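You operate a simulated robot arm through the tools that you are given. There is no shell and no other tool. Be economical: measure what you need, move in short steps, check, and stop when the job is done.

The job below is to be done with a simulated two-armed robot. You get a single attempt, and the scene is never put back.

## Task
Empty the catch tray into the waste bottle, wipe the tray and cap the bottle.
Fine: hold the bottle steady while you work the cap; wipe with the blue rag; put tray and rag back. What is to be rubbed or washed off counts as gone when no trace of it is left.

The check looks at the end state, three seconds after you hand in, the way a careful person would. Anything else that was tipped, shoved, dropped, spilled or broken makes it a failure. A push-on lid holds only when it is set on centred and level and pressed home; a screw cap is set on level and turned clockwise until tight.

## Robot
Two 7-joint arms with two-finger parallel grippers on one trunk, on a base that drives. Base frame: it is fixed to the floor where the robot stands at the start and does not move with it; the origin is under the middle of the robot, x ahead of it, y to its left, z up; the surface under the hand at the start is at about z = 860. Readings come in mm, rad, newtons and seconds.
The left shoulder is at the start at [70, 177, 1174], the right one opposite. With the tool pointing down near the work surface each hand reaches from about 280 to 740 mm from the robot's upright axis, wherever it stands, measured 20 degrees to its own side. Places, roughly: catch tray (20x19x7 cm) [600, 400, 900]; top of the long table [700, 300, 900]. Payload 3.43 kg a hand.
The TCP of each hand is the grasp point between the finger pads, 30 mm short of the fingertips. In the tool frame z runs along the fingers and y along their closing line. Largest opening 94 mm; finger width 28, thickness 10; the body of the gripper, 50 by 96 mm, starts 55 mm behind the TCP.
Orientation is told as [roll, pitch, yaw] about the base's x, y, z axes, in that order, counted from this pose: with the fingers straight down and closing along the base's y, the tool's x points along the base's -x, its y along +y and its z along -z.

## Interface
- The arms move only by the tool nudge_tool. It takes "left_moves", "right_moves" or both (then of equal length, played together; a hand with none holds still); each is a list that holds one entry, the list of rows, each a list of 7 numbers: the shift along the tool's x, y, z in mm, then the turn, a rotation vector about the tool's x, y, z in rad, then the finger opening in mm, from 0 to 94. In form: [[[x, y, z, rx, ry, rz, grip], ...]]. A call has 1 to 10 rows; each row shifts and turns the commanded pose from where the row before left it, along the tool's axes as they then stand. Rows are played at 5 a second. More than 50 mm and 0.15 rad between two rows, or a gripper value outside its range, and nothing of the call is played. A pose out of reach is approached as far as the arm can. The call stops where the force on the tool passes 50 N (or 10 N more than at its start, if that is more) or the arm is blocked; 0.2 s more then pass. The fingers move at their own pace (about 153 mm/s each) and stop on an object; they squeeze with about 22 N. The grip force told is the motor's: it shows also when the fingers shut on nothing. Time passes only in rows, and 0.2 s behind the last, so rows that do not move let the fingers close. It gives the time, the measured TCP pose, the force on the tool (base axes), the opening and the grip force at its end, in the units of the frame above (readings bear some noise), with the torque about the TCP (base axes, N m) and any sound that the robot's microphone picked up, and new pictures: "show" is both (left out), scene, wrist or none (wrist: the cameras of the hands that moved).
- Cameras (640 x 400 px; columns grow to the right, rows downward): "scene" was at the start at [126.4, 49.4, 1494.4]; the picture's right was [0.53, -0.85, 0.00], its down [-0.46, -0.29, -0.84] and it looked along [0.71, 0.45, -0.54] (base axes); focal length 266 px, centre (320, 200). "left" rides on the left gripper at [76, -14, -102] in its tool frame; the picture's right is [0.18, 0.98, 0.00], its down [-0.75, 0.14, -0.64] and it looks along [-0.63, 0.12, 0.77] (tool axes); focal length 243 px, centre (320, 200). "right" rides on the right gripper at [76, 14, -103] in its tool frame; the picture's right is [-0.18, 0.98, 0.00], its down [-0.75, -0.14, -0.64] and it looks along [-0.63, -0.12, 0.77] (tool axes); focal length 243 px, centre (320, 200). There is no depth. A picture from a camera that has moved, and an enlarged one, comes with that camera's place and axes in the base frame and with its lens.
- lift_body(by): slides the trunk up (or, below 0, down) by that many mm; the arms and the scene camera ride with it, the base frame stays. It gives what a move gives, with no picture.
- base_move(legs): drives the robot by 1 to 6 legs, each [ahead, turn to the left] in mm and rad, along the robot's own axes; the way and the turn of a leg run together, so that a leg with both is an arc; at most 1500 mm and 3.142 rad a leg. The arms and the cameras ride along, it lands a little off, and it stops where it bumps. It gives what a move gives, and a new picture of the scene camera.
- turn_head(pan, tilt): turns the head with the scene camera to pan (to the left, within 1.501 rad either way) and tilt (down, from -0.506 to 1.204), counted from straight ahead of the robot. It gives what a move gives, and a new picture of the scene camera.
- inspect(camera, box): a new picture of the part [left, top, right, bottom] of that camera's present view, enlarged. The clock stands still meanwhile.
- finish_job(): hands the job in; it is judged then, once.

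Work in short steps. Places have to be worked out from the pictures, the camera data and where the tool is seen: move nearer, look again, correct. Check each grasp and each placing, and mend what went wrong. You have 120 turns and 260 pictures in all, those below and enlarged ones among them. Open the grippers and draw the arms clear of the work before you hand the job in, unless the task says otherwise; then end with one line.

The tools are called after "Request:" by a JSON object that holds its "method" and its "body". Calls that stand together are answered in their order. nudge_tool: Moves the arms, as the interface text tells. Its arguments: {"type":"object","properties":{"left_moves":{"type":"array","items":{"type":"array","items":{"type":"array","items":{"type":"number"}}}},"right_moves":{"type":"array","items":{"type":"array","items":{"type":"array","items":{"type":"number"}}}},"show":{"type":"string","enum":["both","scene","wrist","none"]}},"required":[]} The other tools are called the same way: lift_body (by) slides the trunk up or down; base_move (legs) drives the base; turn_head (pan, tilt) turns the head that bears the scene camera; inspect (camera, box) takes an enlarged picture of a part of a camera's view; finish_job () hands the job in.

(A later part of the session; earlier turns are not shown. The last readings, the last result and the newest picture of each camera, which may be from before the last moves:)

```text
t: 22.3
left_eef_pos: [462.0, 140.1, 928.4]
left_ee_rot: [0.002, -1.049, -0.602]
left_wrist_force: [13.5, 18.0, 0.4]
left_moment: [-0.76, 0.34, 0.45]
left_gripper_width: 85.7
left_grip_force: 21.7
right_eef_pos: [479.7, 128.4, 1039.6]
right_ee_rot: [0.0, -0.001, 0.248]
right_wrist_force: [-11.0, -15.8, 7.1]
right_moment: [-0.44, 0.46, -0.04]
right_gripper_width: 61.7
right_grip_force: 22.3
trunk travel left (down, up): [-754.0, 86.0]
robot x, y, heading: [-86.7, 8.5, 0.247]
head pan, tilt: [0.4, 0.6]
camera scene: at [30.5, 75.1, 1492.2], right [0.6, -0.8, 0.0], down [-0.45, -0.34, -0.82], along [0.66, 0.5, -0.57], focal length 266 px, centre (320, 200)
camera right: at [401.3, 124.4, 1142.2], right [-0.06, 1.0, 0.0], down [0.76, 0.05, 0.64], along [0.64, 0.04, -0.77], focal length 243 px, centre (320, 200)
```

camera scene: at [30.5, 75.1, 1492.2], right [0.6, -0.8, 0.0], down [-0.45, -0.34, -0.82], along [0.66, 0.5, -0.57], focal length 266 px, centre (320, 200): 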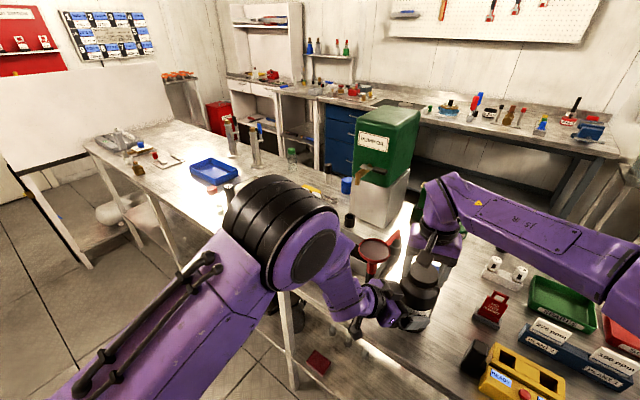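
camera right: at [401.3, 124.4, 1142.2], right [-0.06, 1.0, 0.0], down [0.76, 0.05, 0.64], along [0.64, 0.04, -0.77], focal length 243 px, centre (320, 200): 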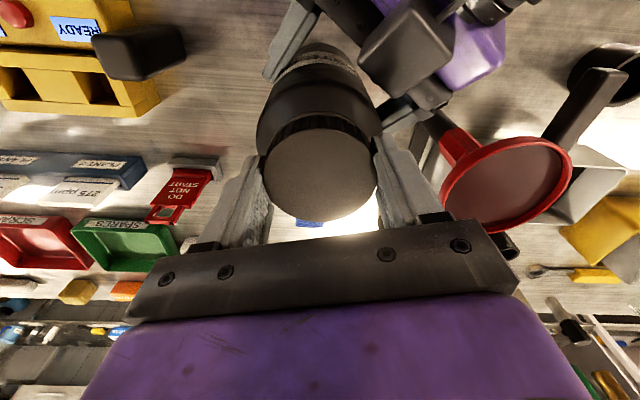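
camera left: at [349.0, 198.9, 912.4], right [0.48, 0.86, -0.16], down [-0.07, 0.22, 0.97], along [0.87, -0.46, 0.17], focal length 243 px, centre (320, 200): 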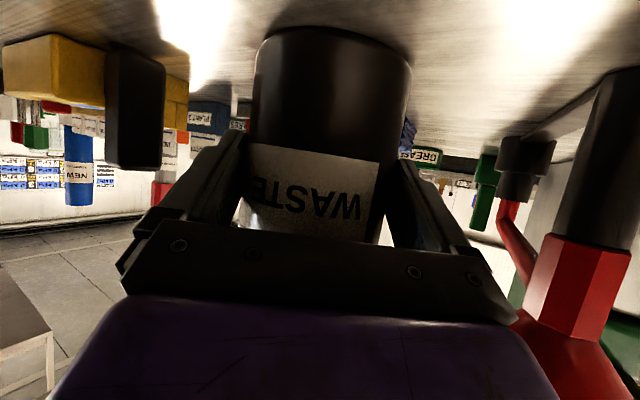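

The grip holds and the cap follows, though there is a side load of about 19 N. I'll ease the tool back 2 mm each way and keep turning counter-clockwise.

Request:
{"method": "nudge_tool", "body": {"right_moves": [[[2.4, -1.4, 0, 0, 0, 0, 45], [0, 0, 0, 0, 0, -0.15, 45], [0, 0, 0, 0, 0, -0.15, 45], [0, 0, 0, 0, 0, -0.15, 45], [0, 0, 0, 0, 0, -0.15, 45], [0, 0, 0, 0, 0, -0.15, 45], [0, 0, 0, 0, 0, -0.15, 45], [0, 0, 0, 0, 0, -0.15, 45], [0, 0, 0, 0, 0, -0.15, 45], [0, 0, 0, 0, 0, -0.15, 45]]]}}

```text
t: 24.5
left_eef_pos: [460.7, 137.9, 928.9]
left_ee_rot: [0.004, -1.049, -0.606]
left_wrist_force: [-11.0, 4.7, 0.1]
left_moment: [-0.39, -0.17, 0.02]
left_gripper_width: 85.0
left_grip_force: 21.9
right_eef_pos: [475.7, 125.1, 1039.5]
right_ee_rot: [0.001, -0.002, 0.445]
right_wrist_force: [9.8, -5.3, 1.3]
right_moment: [-0.01, -0.59, -0.01]
right_gripper_width: 61.8
right_grip_force: 22.6
right hand out of reach, approached as far as the arm can: row 3, 4, 5, 6, 7, 8, 9, 10
trunk travel left (down, up): [-754.0, 86.0]
robot x, y, heading: [-87.9, 8.4, 0.247]
head pan, tilt: [0.4, 0.6]
camera scene: at [30.2, 74.4, 1492.2], right [0.6, -0.8, 0.0], down [-0.45, -0.34, -0.83], along [0.66, 0.5, -0.56], focal length 266 px, centre (320, 200)
camera right: at [400.7, 107.1, 1142.6], right [-0.26, 0.97, 0.0], down [0.74, 0.2, 0.64], along [0.62, 0.17, -0.77], focal length 243 px, centre (320, 200)
```

scene: 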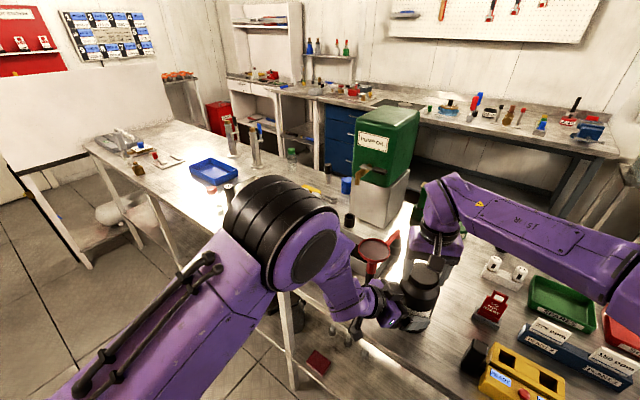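
right: 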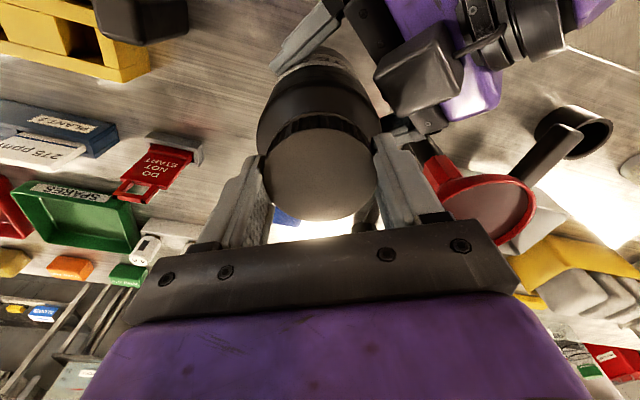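

The wrist limit is at yaw ≈0.45, after about 1.7 rad of turning. I open and wind back clockwise, checking how far this side goes.

Request:
{"method": "nudge_tool", "body": {"right_moves": [[[0, 0, 0, 0, 0, 0, 80], [0, 0, 0, 0, 0, 0.15, 80], [0, 0, 0, 0, 0, 0.15, 80], [0, 0, 0, 0, 0, 0.15, 80], [0, 0, 0, 0, 0, 0.15, 80], [0, 0, 0, 0, 0, 0.15, 80], [0, 0, 0, 0, 0, 0.15, 80], [0, 0, 0, 0, 0, 0.15, 80], [0, 0, 0, 0, 0, 0.15, 80], [0, 0, 0, 0, 0, 0.15, 80]]], "show": "none"}}

Request:
{"method": "nudge_tool", "body": {"right_moves": [[[0, 0, 0, 0, 0, 0.15, 80], [0, 0, 0, 0, 0, 0.15, 80], [0, 0, 0, 0, 0, 0.15, 80], [0, 0, 0, 0, 0, 0.15, 80], [0, 0, 0, 0, 0, 0.15, 80], [0, 0, 0, 0, 0, 0.15, 80], [0, 0, 0, 0, 0, 0.15, 80], [0, 0, 0, 0, 0, 0.15, 80], [0, 0, 0, 0, 0, 0.15, 80], [0, 0, 0, 0, 0, 0.15, 80]]], "show": "wrist"}}

```text
t: 26.7
left_eef_pos: [461.7, 138.9, 928.5]
left_ee_rot: [0.002, -1.049, -0.604]
left_wrist_force: [1.2, 0.2, -0.3]
left_moment: [0.11, 0.04, -0.04]
left_gripper_width: 85.6
left_grip_force: 22.1
right_eef_pos: [476.5, 126.3, 1039.7]
right_ee_rot: [0.002, -0.001, -0.905]
right_wrist_force: [0.7, -0.6, -0.4]
right_moment: [-0.01, -0.02, 0.02]
right_gripper_width: 79.8
right_grip_force: 0.0
trunk travel left (down, up): [-754.0, 86.0]
robot x, y, heading: [-89.4, 6.8, 0.245]
head pan, tilt: [0.4, 0.6]
```

```text
t: 28.9
left_eef_pos: [461.3, 139.0, 928.1]
left_ee_rot: [0.004, -1.05, -0.603]
left_wrist_force: [2.1, 0.9, 2.0]
left_moment: [0.14, 0.01, -0.03]
left_gripper_width: 85.5
left_grip_force: 22.1
right_eef_pos: [477.1, 126.0, 1039.1]
right_ee_rot: [-0.002, -0.002, -2.405]
right_wrist_force: [0.3, 0.3, 0.8]
right_moment: [0.02, 0.0, -0.01]
right_gripper_width: 80.0
right_grip_force: 0.0
trunk travel left (down, up): [-754.0, 86.0]
robot x, y, heading: [-91.5, 7.7, 0.251]
head pan, tilt: [0.4, 0.6]
camera right: at [542.2, 168.2, 1142.5], right [0.52, -0.85, 0.0], down [-0.65, -0.4, 0.64], along [-0.55, -0.34, -0.77], focal length 243 px, centre (320, 200)
```

right: 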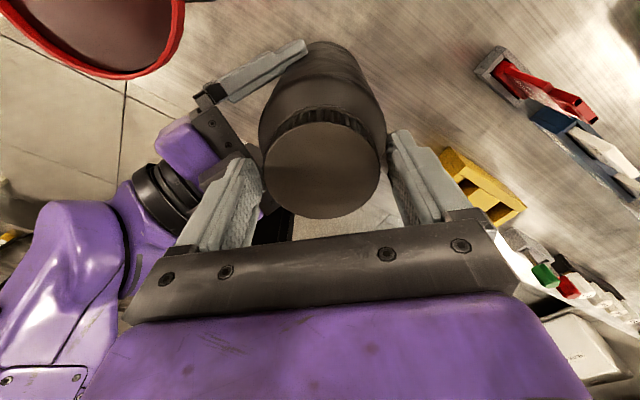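

−2.4 rad is reachable with no contact, so I wind further.

Request:
{"method": "nudge_tool", "body": {"right_moves": [[[0, 0, 0, 0, 0, 0.15, 80], [0, 0, 0, 0, 0, 0.15, 80], [0, 0, 0, 0, 0, 0.15, 80], [0, 0, 0, 0, 0, 0.15, 80], [0, 0, 0, 0, 0, 0.15, 80], [0, 0, 0, 0, 0, 0.15, 80], [0, 0, 0, 0, 0, 0.15, 80], [0, 0, 0, 0, 0, 0.15, 80], [0, 0, 0, 0, 0, 0.15, 80], [0, 0, 0, 0, 0, 0.15, 80]]], "show": "wrist"}}

```text
t: 31.1
left_eef_pos: [461.8, 138.1, 927.7]
left_ee_rot: [0.001, -1.049, -0.603]
left_wrist_force: [2.4, 0.4, 1.2]
left_moment: [0.19, 0.07, -0.01]
left_gripper_width: 85.1
left_grip_force: 22.1
right_eef_pos: [477.2, 127.6, 1040.6]
right_ee_rot: [-0.001, -0.001, 2.379]
right_wrist_force: [-0.3, -0.1, -0.4]
right_moment: [0.0, 0.02, 0.03]
right_gripper_width: 79.9
right_grip_force: 0.1
trunk travel left (down, up): [-754.0, 86.0]
robot x, y, heading: [-93.9, 6.2, 0.249]
head pan, tilt: [0.4, 0.6]
camera right: at [521.1, 64.6, 1143.1], right [-0.81, -0.58, 0.0], down [-0.45, 0.62, 0.64], along [-0.37, 0.52, -0.77], focal length 243 px, centre (320, 200)
```

right: 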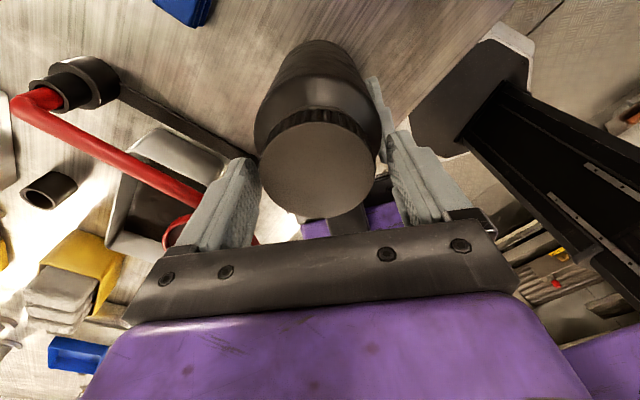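

That gives about 4.3 rad of travel. I'll grip the cap and turn it counter-clockwise in three calls, rising slightly with the thread.

Request:
{"method": "nudge_tool", "body": {"right_moves": [[[0, 0, 0, 0, 0, 0, 66], [0, 0, 0, 0, 0, 0, 45], [0, 0, -0.1, 0, 0, -0.15, 45], [0, 0, -0.1, 0, 0, -0.15, 45], [0, 0, -0.1, 0, 0, -0.15, 45], [0, 0, -0.1, 0, 0, -0.15, 45], [0, 0, -0.1, 0, 0, -0.15, 45], [0, 0, -0.1, 0, 0, -0.15, 45], [0, 0, -0.1, 0, 0, -0.15, 45], [0, 0, -0.1, 0, 0, -0.15, 45]]], "show": "none"}}

Request:
{"method": "nudge_tool", "body": {"right_moves": [[[0, 0, -0.1, 0, 0, -0.15, 45], [0, 0, -0.1, 0, 0, -0.15, 45], [0, 0, -0.1, 0, 0, -0.15, 45], [0, 0, -0.1, 0, 0, -0.15, 45], [0, 0, -0.1, 0, 0, -0.15, 45], [0, 0, -0.1, 0, 0, -0.15, 45], [0, 0, -0.1, 0, 0, -0.15, 45], [0, 0, -0.1, 0, 0, -0.15, 45], [0, 0, -0.1, 0, 0, -0.15, 45], [0, 0, -0.1, 0, 0, -0.15, 45]]], "show": "wrist"}}

```text
t: 33.3
left_eef_pos: [460.9, 139.2, 928.1]
left_ee_rot: [0.0, -1.046, -0.6]
left_wrist_force: [1.9, 7.7, 0.4]
left_moment: [-0.31, 0.35, 0.28]
left_gripper_width: 85.2
left_grip_force: 22.3
right_eef_pos: [477.6, 125.4, 1040.9]
right_ee_rot: [0.0, 0.001, -2.701]
right_wrist_force: [-2.2, -9.7, 6.1]
right_moment: [-0.65, 0.21, -0.04]
right_gripper_width: 61.3
right_grip_force: 21.7
trunk travel left (down, up): [-754.0, 86.0]
robot x, y, heading: [-89.6, 6.4, 0.251]
head pan, tilt: [0.4, 0.6]
```

```text
t: 35.5
left_eef_pos: [459.2, 139.4, 928.4]
left_ee_rot: [0.002, -1.051, -0.606]
left_wrist_force: [-7.5, 8.3, 2.3]
left_moment: [-0.19, -0.33, 0.1]
left_gripper_width: 85.5
left_grip_force: 21.7
right_eef_pos: [476.9, 126.2, 1041.5]
right_ee_rot: [0.002, 0.001, -1.2]
right_wrist_force: [6.2, -8.4, 0.7]
right_moment: [-0.51, -0.22, -0.03]
right_gripper_width: 61.4
right_grip_force: 21.6
trunk travel left (down, up): [-754.0, 86.0]
robot x, y, heading: [-85.7, 5.2, 0.246]
head pan, tilt: [0.4, 0.6]
camera right: at [461.5, 203.4, 1145.4], right [0.98, 0.18, 0.0], down [0.14, -0.75, 0.64], along [0.12, -0.63, -0.77], focal length 243 px, centre (320, 200)
```

right: 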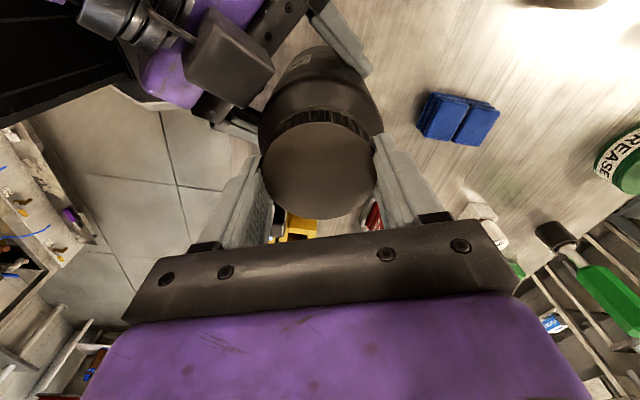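

About 4.4 rad turned so far with low resistance. I'll continue to the limit.

Request:
{"method": "nudge_tool", "body": {"right_moves": [[[0, 0, -0.1, 0, 0, -0.15, 45], [0, 0, -0.1, 0, 0, -0.15, 45], [0, 0, -0.1, 0, 0, -0.15, 45], [0, 0, -0.1, 0, 0, -0.15, 45], [0, 0, -0.1, 0, 0, -0.15, 45], [0, 0, -0.1, 0, 0, -0.15, 45], [0, 0, -0.1, 0, 0, -0.15, 45], [0, 0, -0.1, 0, 0, -0.15, 45], [0, 0, -0.1, 0, 0, -0.15, 45], [0, 0, -0.1, 0, 0, -0.15, 45]]], "show": "wrist"}}

Request:
{"method": "inspect", "body": {"camera": "right", "box": [220, 30, 420, 230]}}

```text
t: 37.7
left_eef_pos: [460.2, 138.1, 928.3]
left_ee_rot: [0.002, -1.047, -0.606]
left_wrist_force: [0.4, -2.2, 4.0]
left_moment: [-0.03, 0.22, 0.04]
left_gripper_width: 85.0
left_grip_force: 22.1
right_eef_pos: [477.3, 126.8, 1042.6]
right_ee_rot: [0.002, -0.002, 0.298]
right_wrist_force: [-0.9, 0.4, -0.8]
right_moment: [-0.02, 0.05, -0.01]
right_gripper_width: 61.4
right_grip_force: 21.9
trunk travel left (down, up): [-754.0, 86.0]
robot x, y, heading: [-88.8, 3.5, 0.253]
head pan, tilt: [0.4, 0.6]
camera right: at [399.1, 118.1, 1145.5], right [-0.11, 0.99, 0.0], down [0.76, 0.09, 0.64], along [0.64, 0.07, -0.77], focal length 243 px, centre (320, 200)
```

right: 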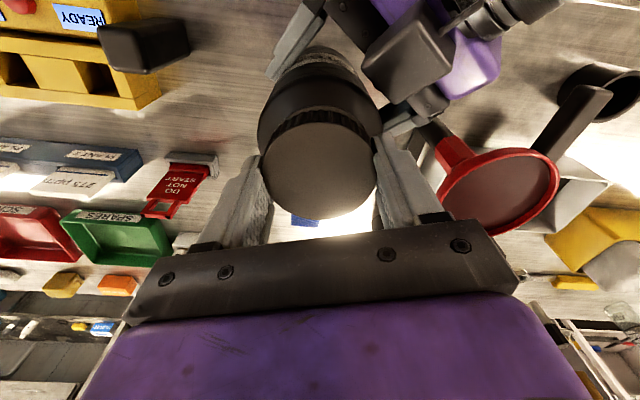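

```text
2.00 times, centred on (320, 130) of right
camera zoom: at [399.1, 118.1, 1145.5], right [-0.11, 0.99, 0.0], down [0.76, 0.09, 0.64], along [0.64, 0.07, -0.77], focal length 485 px, centre (320, 340)
```

zoom: 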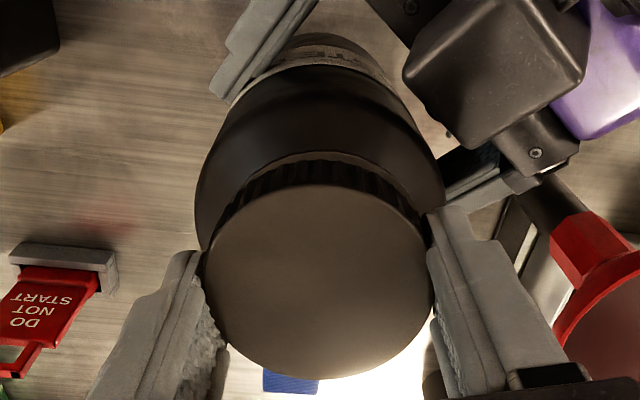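

The forces on the right hand have dropped to about zero, so the cap may be free. I'll lift gently and watch the force.

Request:
{"method": "nudge_tool", "body": {"right_moves": [[[0, 0, -2, 0, 0, 0, 45], [0, 0, -3, 0, 0, 0, 45], [0, 0, -5, 0, 0, 0, 45], [0, 0, -10, 0, 0, 0, 45]]], "show": "both"}}

```text
t: 38.7
left_eef_pos: [461.1, 137.5, 929.8]
left_ee_rot: [0.003, -1.05, -0.605]
left_wrist_force: [1.1, -3.3, 4.4]
left_moment: [-0.06, 0.24, 0.02]
left_gripper_width: 85.5
left_grip_force: 22.0
right_eef_pos: [475.7, 126.5, 1063.5]
right_ee_rot: [0.002, -0.002, 0.298]
right_wrist_force: [0.3, -0.6, -0.3]
right_moment: [0.02, -0.01, -0.02]
right_gripper_width: 61.6
right_grip_force: 22.4
trunk travel left (down, up): [-754.0, 86.0]
robot x, y, heading: [-90.7, 2.1, 0.247]
head pan, tilt: [0.4, 0.6]
camera scene: at [30.1, 73.9, 1492.2], right [0.6, -0.8, 0.0], down [-0.45, -0.34, -0.83], along [0.66, 0.5, -0.56], focal length 266 px, centre (320, 200)
camera right: at [398.5, 118.8, 1165.6], right [-0.11, 0.99, 0.0], down [0.76, 0.08, 0.64], along [0.64, 0.07, -0.77], focal length 243 px, centre (320, 200)
```

scene: 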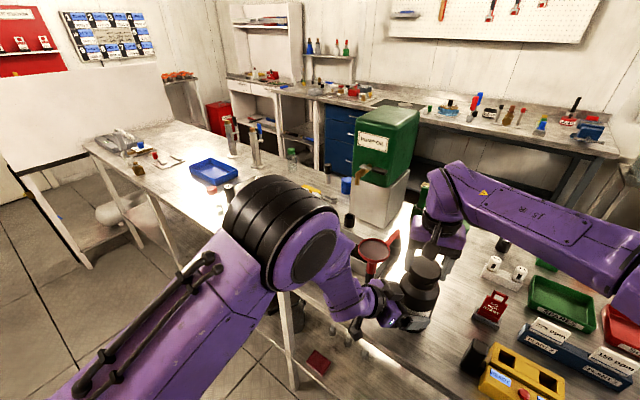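
right: 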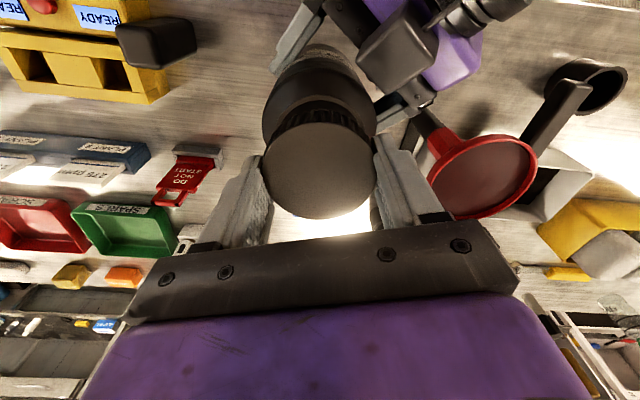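

The cap is off. I carry it to the free patch right of the bottle, about (500, 20), and stop a little above the table to look.

Request:
{"method": "nudge_tool", "body": {"right_moves": [[[0, 0, -30, 0, 0, 0, 45], [2.8, -36.3, 0, 0, 0, 0, 45], [2.8, -36.3, 0, 0, 0, 0, 45], [2.8, -36.3, 0, 0, 0, 0, 45], [0, 0, 45, 0, 0, 0, 45], [0, 0, 45, 0, 0, 0, 45], [0, 0, 40, 0, 0, 0, 45]]]}}

```text
t: 40.3
left_eef_pos: [461.8, 138.1, 928.0]
left_ee_rot: [0.002, -1.049, -0.605]
left_wrist_force: [-0.8, -1.6, 1.2]
left_moment: [-0.09, 0.3, 0.04]
left_gripper_width: 85.2
left_grip_force: 22.8
right_eef_pos: [499.9, 21.3, 962.8]
right_ee_rot: [0.0, -0.003, 0.299]
right_wrist_force: [0.8, -0.3, -0.7]
right_moment: [0.0, 0.0, 0.0]
right_gripper_width: 61.5
right_grip_force: 22.1
trunk travel left (down, up): [-754.0, 86.0]
robot x, y, heading: [-89.9, 5.3, 0.25]
head pan, tilt: [0.4, 0.6]
camera scene: at [30.5, 74.3, 1492.2], right [0.6, -0.8, 0.0], down [-0.45, -0.34, -0.83], along [0.66, 0.5, -0.56], focal length 266 px, centre (320, 200)
camera right: at [422.6, 13.6, 1065.3], right [-0.11, 0.99, 0.0], down [0.76, 0.08, 0.64], along [0.64, 0.07, -0.77], focal length 243 px, centre (320, 200)
```

scene: 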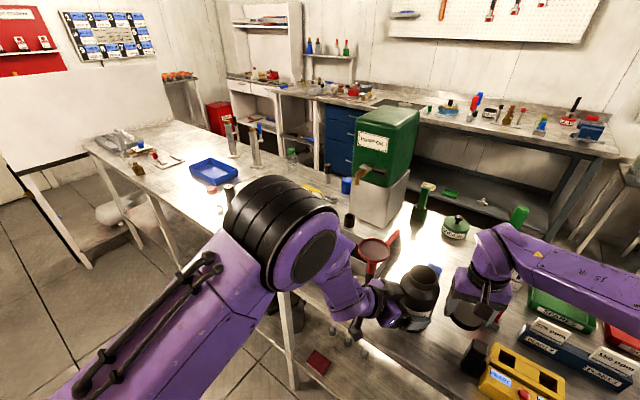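
right: 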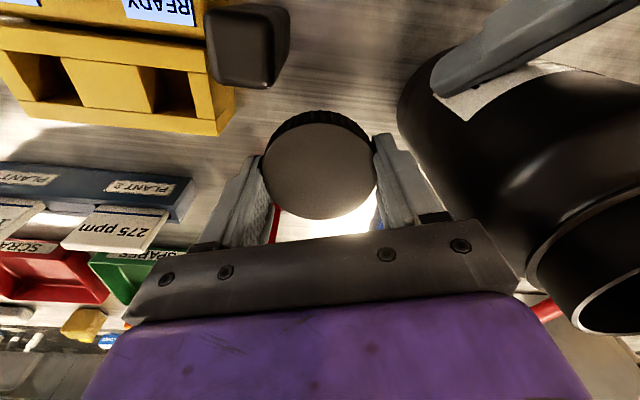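

The bottle mouth is open and wide. The patch below the cap is free, so I lower to the table in force-watched steps.

Request:
{"method": "nudge_tool", "body": {"right_moves": [[[0, 0, 30, 0, 0, 0, 45], [0, 0, 20, 0, 0, 0, 45], [0, 0, 3, 0, 0, 0, 45], [0, 0, 3, 0, 0, 0, 45], [0, 0, 2, 0, 0, 0, 45]]], "show": "wrist"}}

```text
t: 41.5
left_eef_pos: [460.7, 138.3, 928.8]
left_ee_rot: [0.004, -1.048, -0.605]
left_wrist_force: [-1.2, -1.2, 0.8]
left_moment: [-0.07, 0.3, 0.03]
left_gripper_width: 85.4
left_grip_force: 22.3
right_eef_pos: [501.4, 22.6, 905.1]
right_ee_rot: [0.002, -0.002, 0.298]
right_wrist_force: [0.0, 0.0, 0.0]
right_moment: [-0.02, -0.01, 0.01]
right_gripper_width: 61.4
right_grip_force: 22.2
trunk travel left (down, up): [-754.0, 86.0]
robot x, y, heading: [-89.9, 7.8, 0.249]
head pan, tilt: [0.4, 0.6]
camera right: at [422.8, 13.7, 1007.8], right [-0.11, 0.99, 0.0], down [0.76, 0.08, 0.64], along [0.64, 0.07, -0.77], focal length 243 px, centre (320, 200)
```

right: 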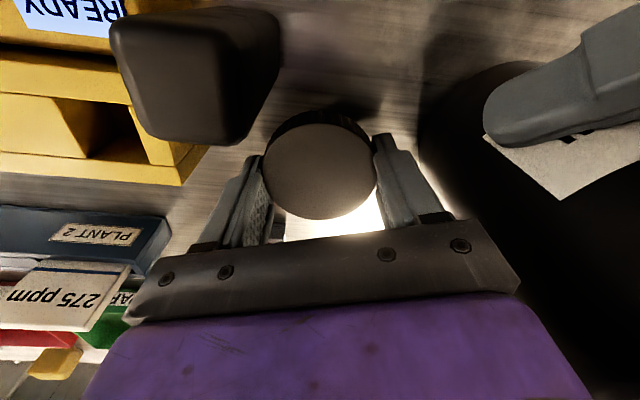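

Request:
{"method": "nudge_tool", "body": {"right_moves": [[[0, 0, 2, 0, 0, 0, 45], [0, 0, 2, 0, 0, 0, 45], [0, 0, 2, 0, 0, 0, 45]]], "show": "none"}}

```text
t: 42.3
left_eef_pos: [460.9, 138.0, 927.4]
left_ee_rot: [0.001, -1.049, -0.603]
left_wrist_force: [-1.4, -1.3, -1.1]
left_moment: [-0.04, 0.27, 0.0]
left_gripper_width: 85.3
left_grip_force: 22.1
right_eef_pos: [500.8, 20.4, 898.3]
right_ee_rot: [0.001, -0.001, 0.295]
right_wrist_force: [-0.5, -0.9, -0.3]
right_moment: [-0.01, -0.02, -0.03]
right_gripper_width: 61.5
right_grip_force: 22.1
trunk travel left (down, up): [-754.0, 86.0]
robot x, y, heading: [-89.0, 9.3, 0.251]
head pan, tilt: [0.4, 0.6]
```

Still no contact, so I go down in smaller steps.

Request:
{"method": "nudge_tool", "body": {"right_moves": [[[0, 0, 1.5, 0, 0, 0, 45], [0, 0, 1.5, 0, 0, 0, 45]]], "show": "none"}}

Request:
{"method": "inspect", "body": {"camera": "right", "box": [200, 60, 440, 240]}}

```text
t: 42.9
left_eef_pos: [461.1, 137.9, 927.5]
left_ee_rot: [0.003, -1.048, -0.603]
left_wrist_force: [-2.0, -1.0, 0.6]
left_moment: [-0.04, 0.27, 0.04]
left_gripper_width: 85.5
left_grip_force: 22.0
right_eef_pos: [500.6, 19.7, 895.8]
right_ee_rot: [0.003, -0.002, 0.296]
right_wrist_force: [0.1, 0.3, -0.4]
right_moment: [0.02, 0.0, 0.02]
right_gripper_width: 61.5
right_grip_force: 22.1
trunk travel left (down, up): [-754.0, 86.0]
robot x, y, heading: [-86.6, 7.4, 0.25]
head pan, tilt: [0.4, 0.6]
```

```text
2.22 times, centred on (320, 150) of right
camera zoom: at [423.2, 12.4, 998.5], right [-0.11, 0.99, 0.0], down [0.76, 0.08, 0.64], along [0.64, 0.07, -0.77], focal length 539 px, centre (320, 311)
```

zoom: 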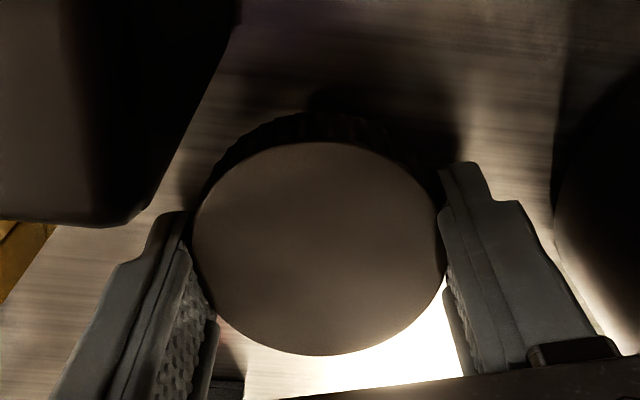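

Request:
{"method": "nudge_tool", "body": {"right_moves": [[[0, 0, 1.5, 0, 0, 0, 45], [0, 0, 1.5, 0, 0, 0, 45], [0, 0, 1, 0, 0, 0, 45]]], "show": "none"}}

```text
t: 43.7
left_eef_pos: [460.6, 137.7, 927.9]
left_ee_rot: [0.002, -1.049, -0.602]
left_wrist_force: [-1.3, -1.3, -0.5]
left_moment: [0.03, 0.29, -0.01]
left_gripper_width: 85.4
left_grip_force: 22.3
right_eef_pos: [501.3, 20.8, 890.8]
right_ee_rot: [0.003, -0.001, 0.297]
right_wrist_force: [-0.2, -0.2, -0.7]
right_moment: [0.02, 0.03, 0.01]
right_gripper_width: 61.6
right_grip_force: 22.6
trunk travel left (down, up): [-754.0, 86.0]
robot x, y, heading: [-87.7, 10.7, 0.251]
head pan, tilt: [0.4, 0.6]
```

Request:
{"method": "nudge_tool", "body": {"right_moves": [[[0, 0, 1, 0, 0, 0, 45], [0, 0, 1, 0, 0, 0, 45], [0, 0, 1, 0, 0, 0, 45]]], "show": "none"}}

```text
t: 44.5
left_eef_pos: [459.7, 138.1, 928.9]
left_ee_rot: [0.001, -1.049, -0.605]
left_wrist_force: [-0.1, -0.7, 0.4]
left_moment: [0.08, 0.08, 0.02]
left_gripper_width: 85.5
left_grip_force: 22.1
right_eef_pos: [500.7, 20.1, 891.1]
right_ee_rot: [0.001, -0.003, 0.295]
right_wrist_force: [-1.5, -2.4, 11.1]
right_moment: [-0.54, 0.04, -0.04]
right_gripper_width: 61.6
right_grip_force: 22.3
trunk travel left (down, up): [-754.0, 86.0]
robot x, y, heading: [-89.6, 8.8, 0.252]
head pan, tilt: [0.4, 0.6]
```

Contact at TCP z≈891, so the cap is on the table. I release it and rise.

Request:
{"method": "nudge_tool", "body": {"right_moves": [[[0, 0, -1, 0, 0, 0, 70], [0, 0, 0, 0, 0, 0, 76], [0, 0, -20, 0, 0, 0, 76], [0, 0, -40, 0, 0, 0, 76], [0, 0, -45, 0, 0, 0, 76], [0, 0, -45, 0, 0, 0, 76]]]}}

```text
t: 45.9
left_eef_pos: [461.3, 138.5, 927.9]
left_ee_rot: [0.002, -1.048, -0.603]
left_wrist_force: [-2.0, -0.9, 0.4]
left_moment: [0.03, 0.32, 0.03]
left_gripper_width: 85.4
left_grip_force: 22.2
right_eef_pos: [501.0, 19.9, 1039.3]
right_ee_rot: [0.001, 0.0, 0.297]
right_wrist_force: [-0.2, 0.0, -0.1]
right_moment: [0.0, 0.03, 0.0]
right_gripper_width: 76.0
right_grip_force: 0.0
trunk travel left (down, up): [-754.0, 86.0]
robot x, y, heading: [-92.7, 6.7, 0.248]
head pan, tilt: [0.4, 0.6]
camera scene: at [30.0, 74.7, 1492.1], right [0.6, -0.8, 0.0], down [-0.45, -0.34, -0.83], along [0.66, 0.5, -0.56], focal length 266 px, centre (320, 200)
camera right: at [423.9, 12.4, 1142.3], right [-0.11, 0.99, 0.0], down [0.76, 0.08, 0.64], along [0.64, 0.07, -0.77], focal length 243 px, centre (320, 200)
```

scene: 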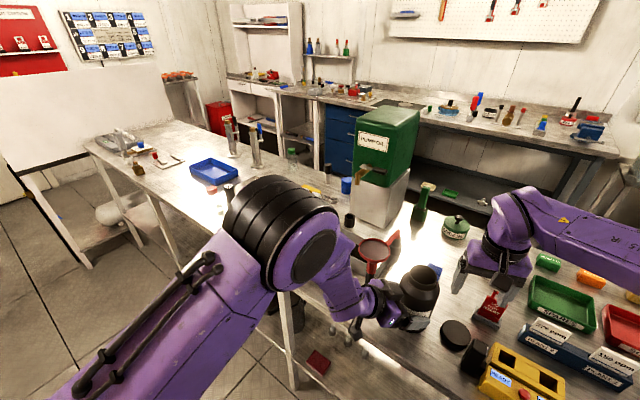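
right: 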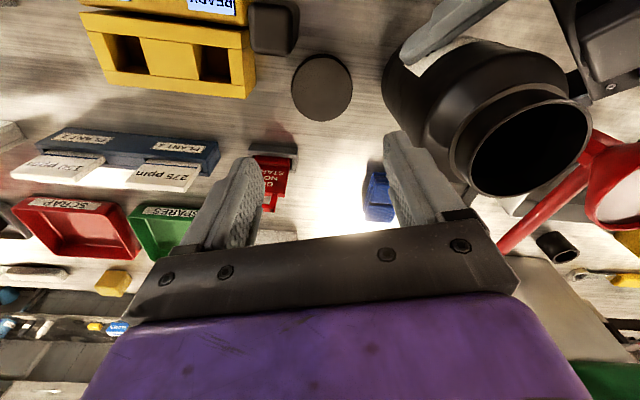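

The cap is standing on the table. Now I look at the funnel and its stand, and at the bottle mouth, to decide how to pour.

Request:
{"method": "inspect", "body": {"camera": "right", "box": [440, 60, 640, 270]}}

Request:
{"method": "inspect", "body": {"camera": "left", "box": [440, 40, 640, 400]}}

Request:
{"method": "inspect", "body": {"camera": "scene", "box": [320, 210, 460, 340]}}

```text
1.90 times, centred on (540, 165) of right
camera zoom: at [423.9, 12.4, 1142.3], right [-0.11, 0.99, 0.0], down [0.76, 0.08, 0.64], along [0.64, 0.07, -0.77], focal length 462 px, centre (-99, 267)
```

zoom: 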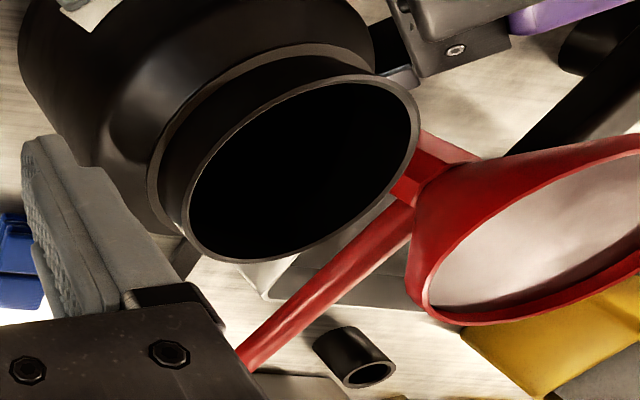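

```text
1.11 times, centred on (540, 220) of left
camera zoom: at [348.6, 198.7, 912.3], right [0.48, 0.86, -0.16], down [-0.07, 0.22, 0.97], along [0.87, -0.46, 0.17], focal length 270 px, centre (76, 178)
```

zoom: 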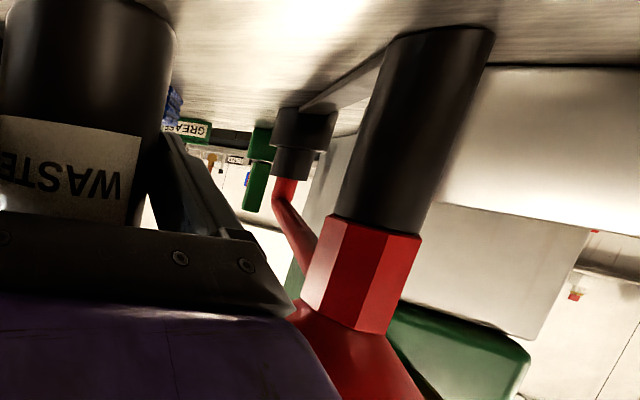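

```text
3.08 times, centred on (390, 275) of scene
camera zoom: at [30.0, 74.7, 1492.1], right [0.6, -0.8, 0.0], down [-0.45, -0.34, -0.83], along [0.66, 0.5, -0.56], focal length 819 px, centre (105, -31)
```

zoom: 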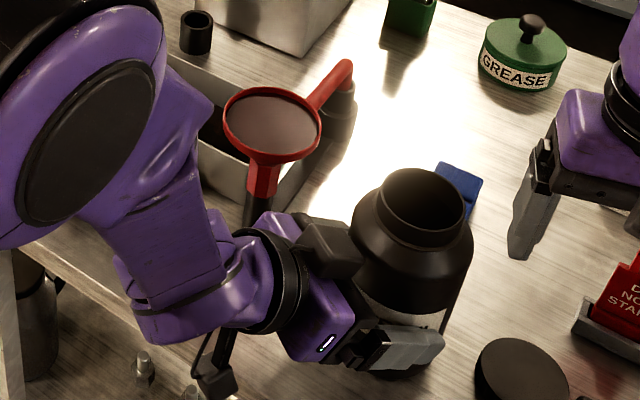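

The bottle mouth is about 54 mm wide, so I'll pour straight in from a tray corner and leave the funnel untouched. Next the left hand releases the bottle, backs straight out and rises.

Request:
{"method": "nudge_tool", "body": {"left_moves": [[[0, 0, 0, 0, 0, 0, 94], [0, 0, 0, 0, 0, 0, 94], [0, 0, -30, 0, 0, 0, 94], [0, 0, -40, 0, 0, 0, 94], [0, 0, -40, 0, 0, 0, 94], [-40, 0, -25, 0, 0, 0, 94], [-40, 0, -25, 0, 0, 0, 94], [-40, 0, -25, 0, 0, 0, 94]]]}}

Request:
{"method": "nudge_tool", "body": {"left_moves": [[[0, 0, 0, 0, 0.15, 0, 94], [0, 0, 0, 0, 0.15, 0, 94], [0, 0, 0, 0, 0.15, 0, 94], [0, 0, 0, 0, 0.15, 0, 94], [0, 0, 0, 0, 0.15, 0, 94], [0, 0, 0, 0, 0.15, 0, 94], [0, 0, 0, 0, 0.149, 0, 94], [0, 0, 0, 0, 0, -0.15, 94], [0, 0, 0, 0, 0, -0.15, 94], [0, 0, 0, 0, 0, -0.15, 94]]]}}

```text
t: 47.7
left_eef_pos: [375.5, 198.0, 1125.3]
left_ee_rot: [0.0, -1.05, -0.604]
left_wrist_force: [0.2, 0.0, 0.3]
left_moment: [0.02, -0.02, -0.01]
left_gripper_width: 94.0
left_grip_force: 0.0
right_eef_pos: [500.7, 20.7, 1039.0]
right_ee_rot: [0.0, -0.001, 0.296]
right_wrist_force: [0.1, -0.4, -0.1]
right_moment: [0.01, -0.04, -0.02]
right_gripper_width: 75.9
right_grip_force: 0.1
trunk travel left (down, up): [-754.0, 86.0]
robot x, y, heading: [-91.6, 5.2, 0.253]
head pan, tilt: [0.4, 0.6]
camera scene: at [28.4, 75.4, 1492.2], right [0.6, -0.8, 0.0], down [-0.45, -0.34, -0.83], along [0.66, 0.5, -0.56], focal length 266 px, centre (320, 200)
camera left: at [263.0, 257.3, 1109.9], right [0.48, 0.86, -0.16], down [-0.07, 0.22, 0.97], along [0.87, -0.46, 0.17], focal length 243 px, centre (320, 200)
```

scene: 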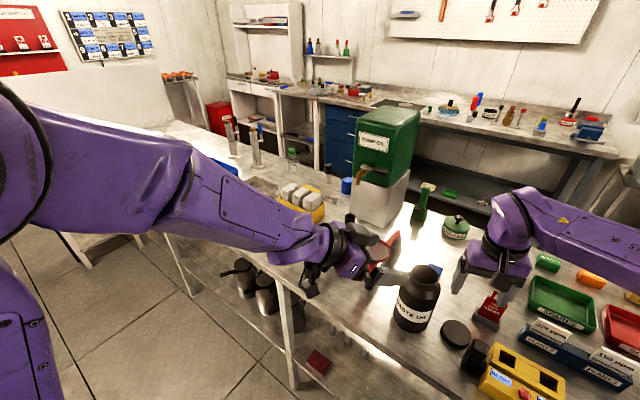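
left: 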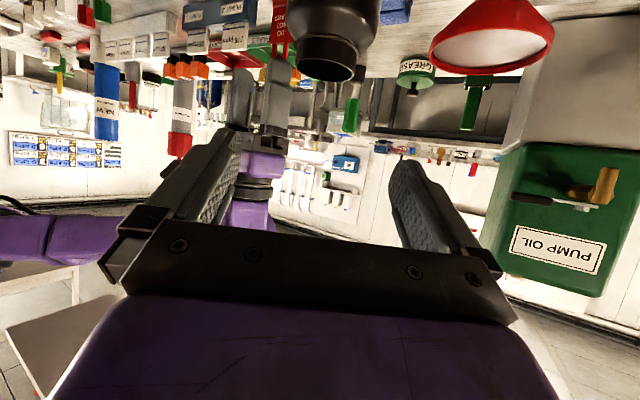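

```text
t: 49.9
left_eef_pos: [377.3, 195.9, 1124.3]
left_ee_rot: [0.003, -0.002, -0.151]
left_wrist_force: [0.1, -0.1, 0.3]
left_moment: [0.02, -0.01, 0.01]
left_gripper_width: 94.0
left_grip_force: 0.1
right_eef_pos: [502.3, 19.5, 1038.3]
right_ee_rot: [0.003, -0.001, 0.296]
right_wrist_force: [0.1, 0.3, -0.5]
right_moment: [-0.02, 0.02, 0.03]
right_gripper_width: 76.0
right_grip_force: 0.1
trunk travel left (down, up): [-754.0, 86.0]
robot x, y, heading: [-94.5, 7.1, 0.247]
head pan, tilt: [0.4, 0.6]
camera scene: at [31.0, 74.4, 1492.1], right [0.6, -0.8, 0.0], down [-0.45, -0.34, -0.82], along [0.66, 0.5, -0.57], focal length 266 px, centre (320, 200)
camera left: at [300.7, 192.8, 1225.6], right [-0.03, 1.0, 0.0], down [0.77, 0.03, 0.64], along [0.64, 0.02, -0.77], focal length 243 px, centre (320, 200)
```

scene: 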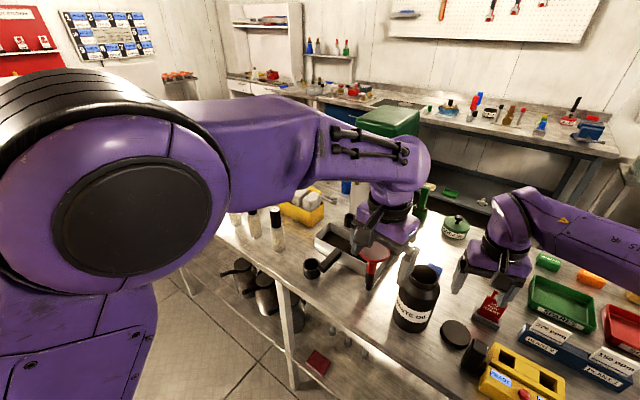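
left: 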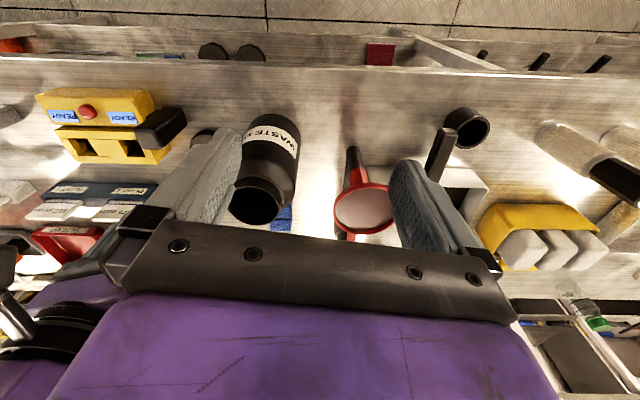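

Bottle upright and the left hand is clear. I move it above the tray's handle for a close look.

Request:
{"method": "nudge_tool", "body": {"left_moves": [[[-8, 46.5, 0, 0, 0, 0, 94], [-8, 46.5, 0, 0, 0, 0, 94], [-8, 46.5, 0, 0, 0, 0, 94], [-8, 46.5, 0, 0, 0, 0, 94], [0, 0, 40, 0, 0, -0.15, 94]]]}}

Request:
{"method": "inspect", "body": {"camera": "left", "box": [200, 20, 460, 240]}}

```text
t: 51.1
left_eef_pos: [438.2, 375.0, 1083.7]
left_ee_rot: [0.0, -0.001, -0.001]
left_wrist_force: [-0.6, -1.5, 0.4]
left_moment: [0.01, 0.02, -0.04]
left_gripper_width: 93.8
left_grip_force: 0.0
right_eef_pos: [502.6, 19.7, 1038.1]
right_ee_rot: [0.002, -0.001, 0.295]
right_wrist_force: [0.2, 0.7, -0.4]
right_moment: [0.01, 0.03, 0.01]
right_gripper_width: 75.8
right_grip_force: 0.1
trunk travel left (down, up): [-754.0, 86.0]
robot x, y, heading: [-90.8, 5.4, 0.25]
head pan, tilt: [0.4, 0.6]
camera scene: at [31.4, 73.9, 1492.1], right [0.6, -0.8, 0.0], down [-0.45, -0.34, -0.82], along [0.66, 0.5, -0.57], focal length 266 px, centre (320, 200)
camera left: at [363.0, 360.7, 1186.2], right [-0.18, 0.98, 0.0], down [0.75, 0.14, 0.64], along [0.63, 0.12, -0.77], focal length 243 px, centre (320, 200)
```

scene: 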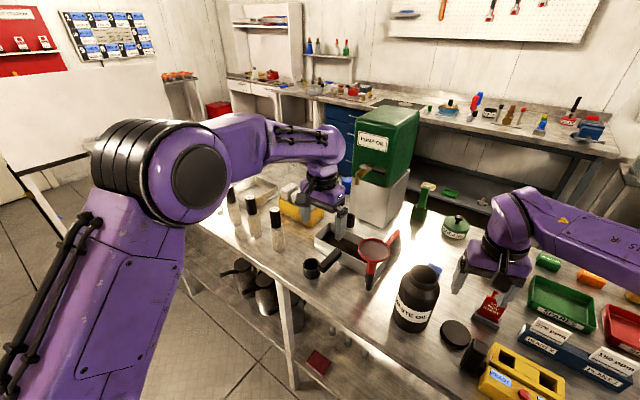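
left: 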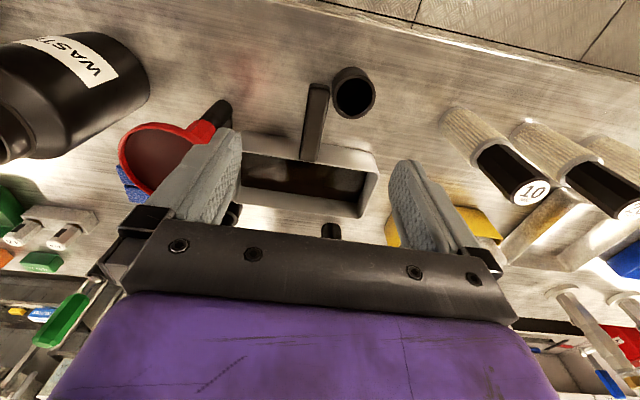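

```text
1.82 times, centred on (330, 130) of left
camera zoom: at [363.0, 360.7, 1186.2], right [-0.18, 0.98, 0.0], down [0.75, 0.14, 0.64], along [0.63, 0.12, -0.77], focal length 441 px, centre (302, 327)
```

zoom: 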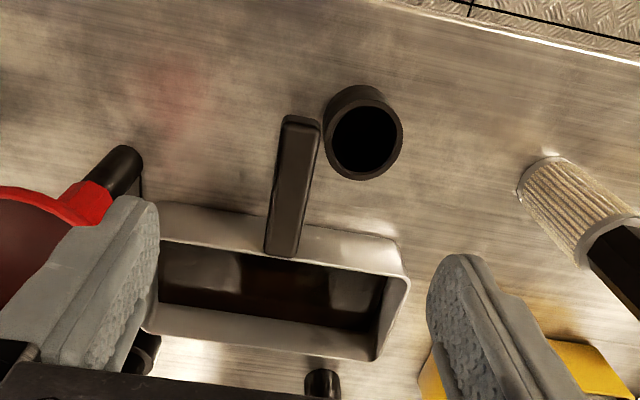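

The handle runs x≈432–505 at y≈374 with its top at z≈914, about 21 mm wide. The black cup beside it is at (438, 412). I'll descend partway over x≈484 with a moderate opening and check.

Request:
{"method": "nudge_tool", "body": {"left_moves": [[[-15, -1, 30, 0, 0, 0, 50], [-15, 0, 30, 0, 0, 0, 50], [-16, 0, 30, 0, 0, 0, 50], [0, 0, 30, 0, 0, 0, 50]]], "show": "both"}}

Request:
{"method": "inspect", "body": {"camera": "left", "box": [200, 0, 460, 200]}}

```text
t: 52.1
left_eef_pos: [483.2, 374.9, 966.5]
left_ee_rot: [0.0, -0.001, -0.005]
left_wrist_force: [0.3, 0.1, -0.1]
left_moment: [0.01, 0.02, -0.01]
left_gripper_width: 50.0
left_grip_force: 0.0
right_eef_pos: [502.8, 20.1, 1038.9]
right_ee_rot: [0.0, 0.0, 0.298]
right_wrist_force: [-0.3, 0.6, -0.3]
right_moment: [0.03, -0.01, 0.02]
right_gripper_width: 76.1
right_grip_force: 0.1
trunk travel left (down, up): [-754.0, 86.0]
robot x, y, heading: [-91.1, 6.5, 0.248]
head pan, tilt: [0.4, 0.6]
camera scene: at [31.4, 75.3, 1492.1], right [0.6, -0.8, 0.0], down [-0.45, -0.34, -0.82], along [0.66, 0.5, -0.57], focal length 266 px, centre (320, 200)
camera left: at [407.6, 361.0, 1068.4], right [-0.18, 0.98, 0.0], down [0.75, 0.14, 0.64], along [0.63, 0.12, -0.77], focal length 243 px, centre (320, 200)
```

scene: 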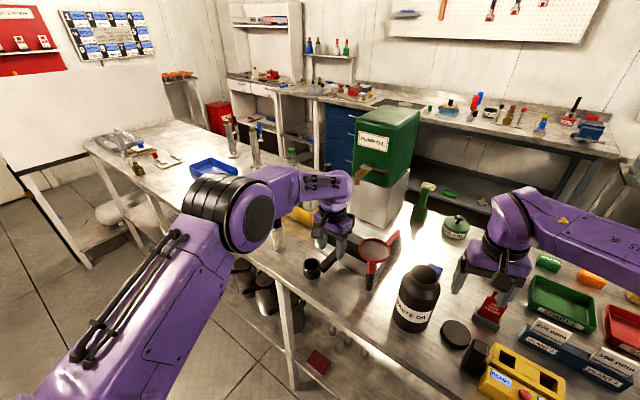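
left: 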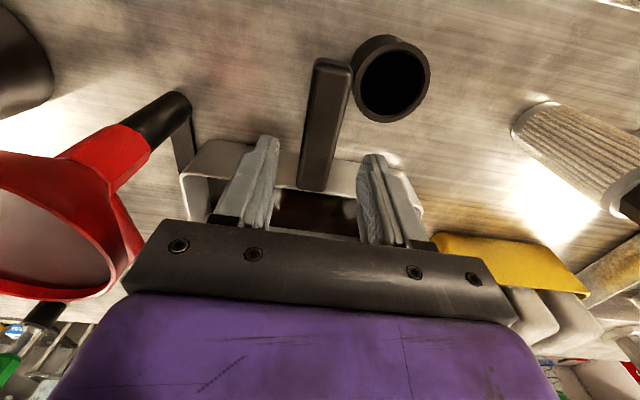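

```text
2.00 times, centred on (330, 100) of left
camera zoom: at [407.6, 361.0, 1068.4], right [-0.18, 0.98, 0.0], down [0.75, 0.14, 0.64], along [0.63, 0.12, -0.77], focal length 485 px, centre (300, 400)
```

zoom: 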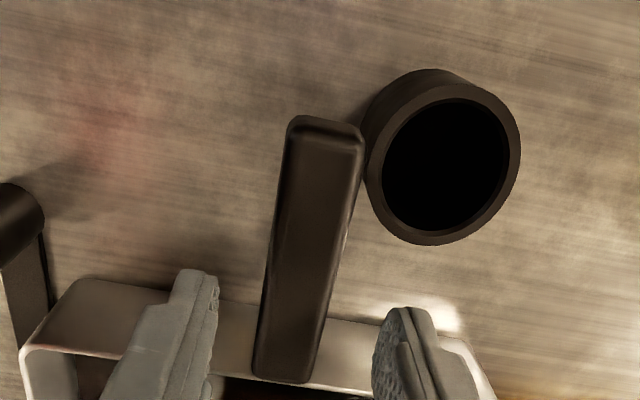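

The near tray wall is at x≈518–525, so I grip closer at x≈497, y≈376, and lower to z≈903.

Request:
{"method": "nudge_tool", "body": {"left_moves": [[[-14, 1, 20, 0, 0, 0, 50], [0, 0, 20, 0, 0, 0, 50], [0, 0, 15, 0, 0, 0, 50], [0, 0, 8, 0, 0, 0, 50], [0, 0, 0, 0, 0, 0, 50]]], "show": "wrist"}}

Request:
{"method": "inspect", "body": {"camera": "left", "box": [200, 20, 460, 240]}}

```text
t: 53.3
left_eef_pos: [498.1, 373.9, 902.9]
left_ee_rot: [0.001, -0.003, -0.003]
left_wrist_force: [-0.1, 0.4, 0.0]
left_moment: [0.04, 0.01, -0.02]
left_gripper_width: 49.9
left_grip_force: 0.1
right_eef_pos: [502.5, 19.4, 1039.2]
right_ee_rot: [0.003, -0.004, 0.297]
right_wrist_force: [-0.1, -0.1, -0.1]
right_moment: [-0.02, -0.01, -0.01]
right_gripper_width: 76.1
right_grip_force: 0.1
trunk travel left (down, up): [-754.0, 86.0]
robot x, y, heading: [-89.6, 9.6, 0.249]
head pan, tilt: [0.4, 0.6]
camera left: at [422.1, 359.7, 1003.1], right [-0.18, 0.98, 0.0], down [0.75, 0.14, 0.64], along [0.63, 0.12, -0.77], focal length 243 px, centre (320, 200)
```

left: 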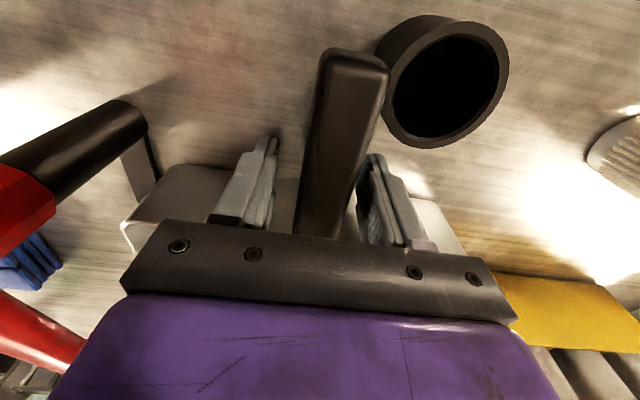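

```text
1.82 times, centred on (330, 130) of left
camera zoom: at [422.1, 359.7, 1003.1], right [-0.18, 0.98, 0.0], down [0.75, 0.14, 0.64], along [0.63, 0.12, -0.77], focal length 441 px, centre (302, 327)
```

zoom: 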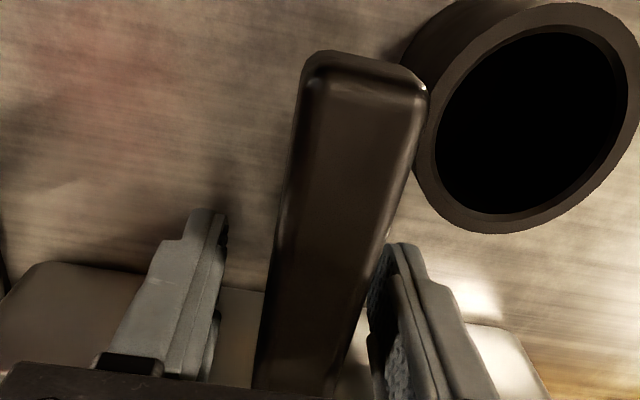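

The fingers straddle the handle with no contact. I close on it.

Request:
{"method": "nudge_tool", "body": {"left_moves": [[[0, 2, 0, 0, 0, 0, 40], [0, 0, 0, 0, 0, 0, 28], [0, 0, 0, 0, 0, 0, 10], [0, 0, 0, 0, 0, 0, 10]]], "show": "none"}}

```text
t: 54.3
left_eef_pos: [496.5, 374.6, 900.8]
left_ee_rot: [0.0, 0.0, -0.005]
left_wrist_force: [-0.2, -1.3, -1.0]
left_moment: [0.03, -0.18, -0.16]
left_gripper_width: 28.4
left_grip_force: 21.6
right_eef_pos: [502.4, 20.0, 1037.7]
right_ee_rot: [0.002, -0.003, 0.297]
right_wrist_force: [0.3, 0.4, 0.2]
right_moment: [-0.02, -0.03, 0.0]
right_gripper_width: 75.8
right_grip_force: 0.0
trunk travel left (down, up): [-754.0, 86.0]
robot x, y, heading: [-86.8, 5.7, 0.248]
head pan, tilt: [0.4, 0.6]
```

The handle is 28 mm wide and gripped. For the return I note TCP (497, 375, 901), yaw 0. I lift 15 mm to test the hold.

Request:
{"method": "nudge_tool", "body": {"left_moves": [[[0, 0, -5, 0, 0, 0, 10], [0, 0, -5, 0, 0, 0, 10], [0, 0, -5, 0, 0, 0, 10], [0, 0, 0, 0, 0, 0, 10]]]}}

Request:
{"method": "inspect", "body": {"camera": "scene", "box": [270, 190, 430, 310]}}

```text
t: 55.3
left_eef_pos: [497.5, 377.3, 916.6]
left_ee_rot: [0.001, 0.002, -0.005]
left_wrist_force: [0.1, 0.4, -4.8]
left_moment: [-0.01, 0.24, 0.0]
left_gripper_width: 28.5
left_grip_force: 22.4
right_eef_pos: [503.2, 21.4, 1039.1]
right_ee_rot: [0.003, -0.001, 0.296]
right_wrist_force: [0.3, -0.4, -1.2]
right_moment: [-0.03, 0.0, -0.03]
right_gripper_width: 76.0
right_grip_force: 0.1
trunk travel left (down, up): [-754.0, 86.0]
robot x, y, heading: [-89.2, 10.6, 0.248]
head pan, tilt: [0.4, 0.6]
camera scene: at [31.5, 75.2, 1492.0], right [0.6, -0.8, 0.0], down [-0.45, -0.34, -0.82], along [0.66, 0.5, -0.57], focal length 266 px, centre (320, 200)
camera left: at [422.6, 362.2, 1016.8], right [-0.18, 0.98, 0.0], down [0.75, 0.14, 0.64], along [0.63, 0.12, -0.77], focal length 243 px, centre (320, 200)
```

scene: 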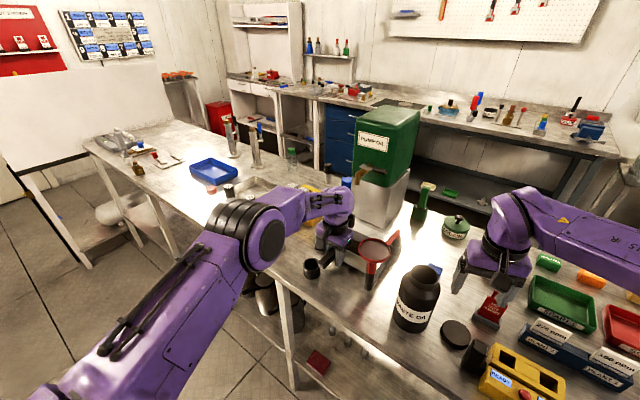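
left: 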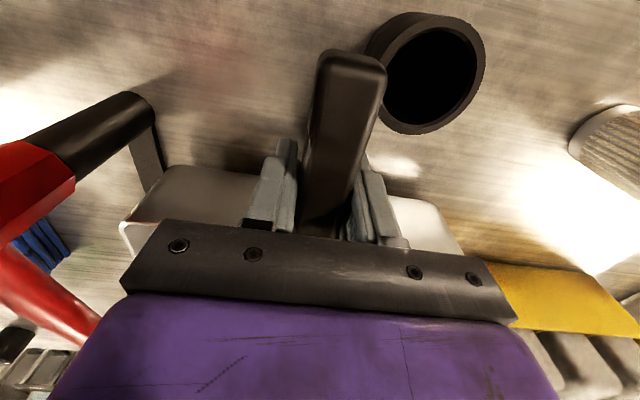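

```text
3.33 times, centred on (350, 250) of scene
camera zoom: at [31.5, 75.2, 1492.0], right [0.6, -0.8, 0.0], down [-0.45, -0.34, -0.82], along [0.66, 0.5, -0.57], focal length 888 px, centre (220, 33)
```

zoom: 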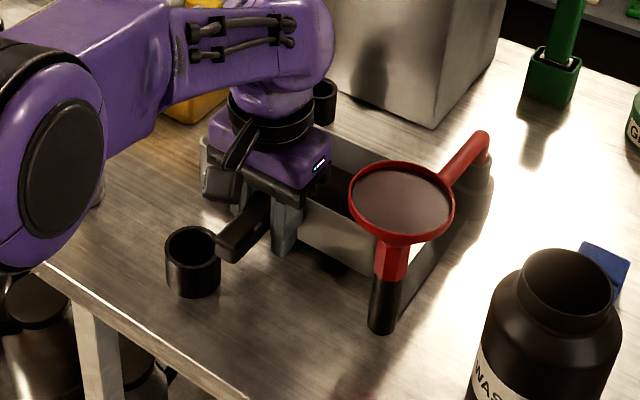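

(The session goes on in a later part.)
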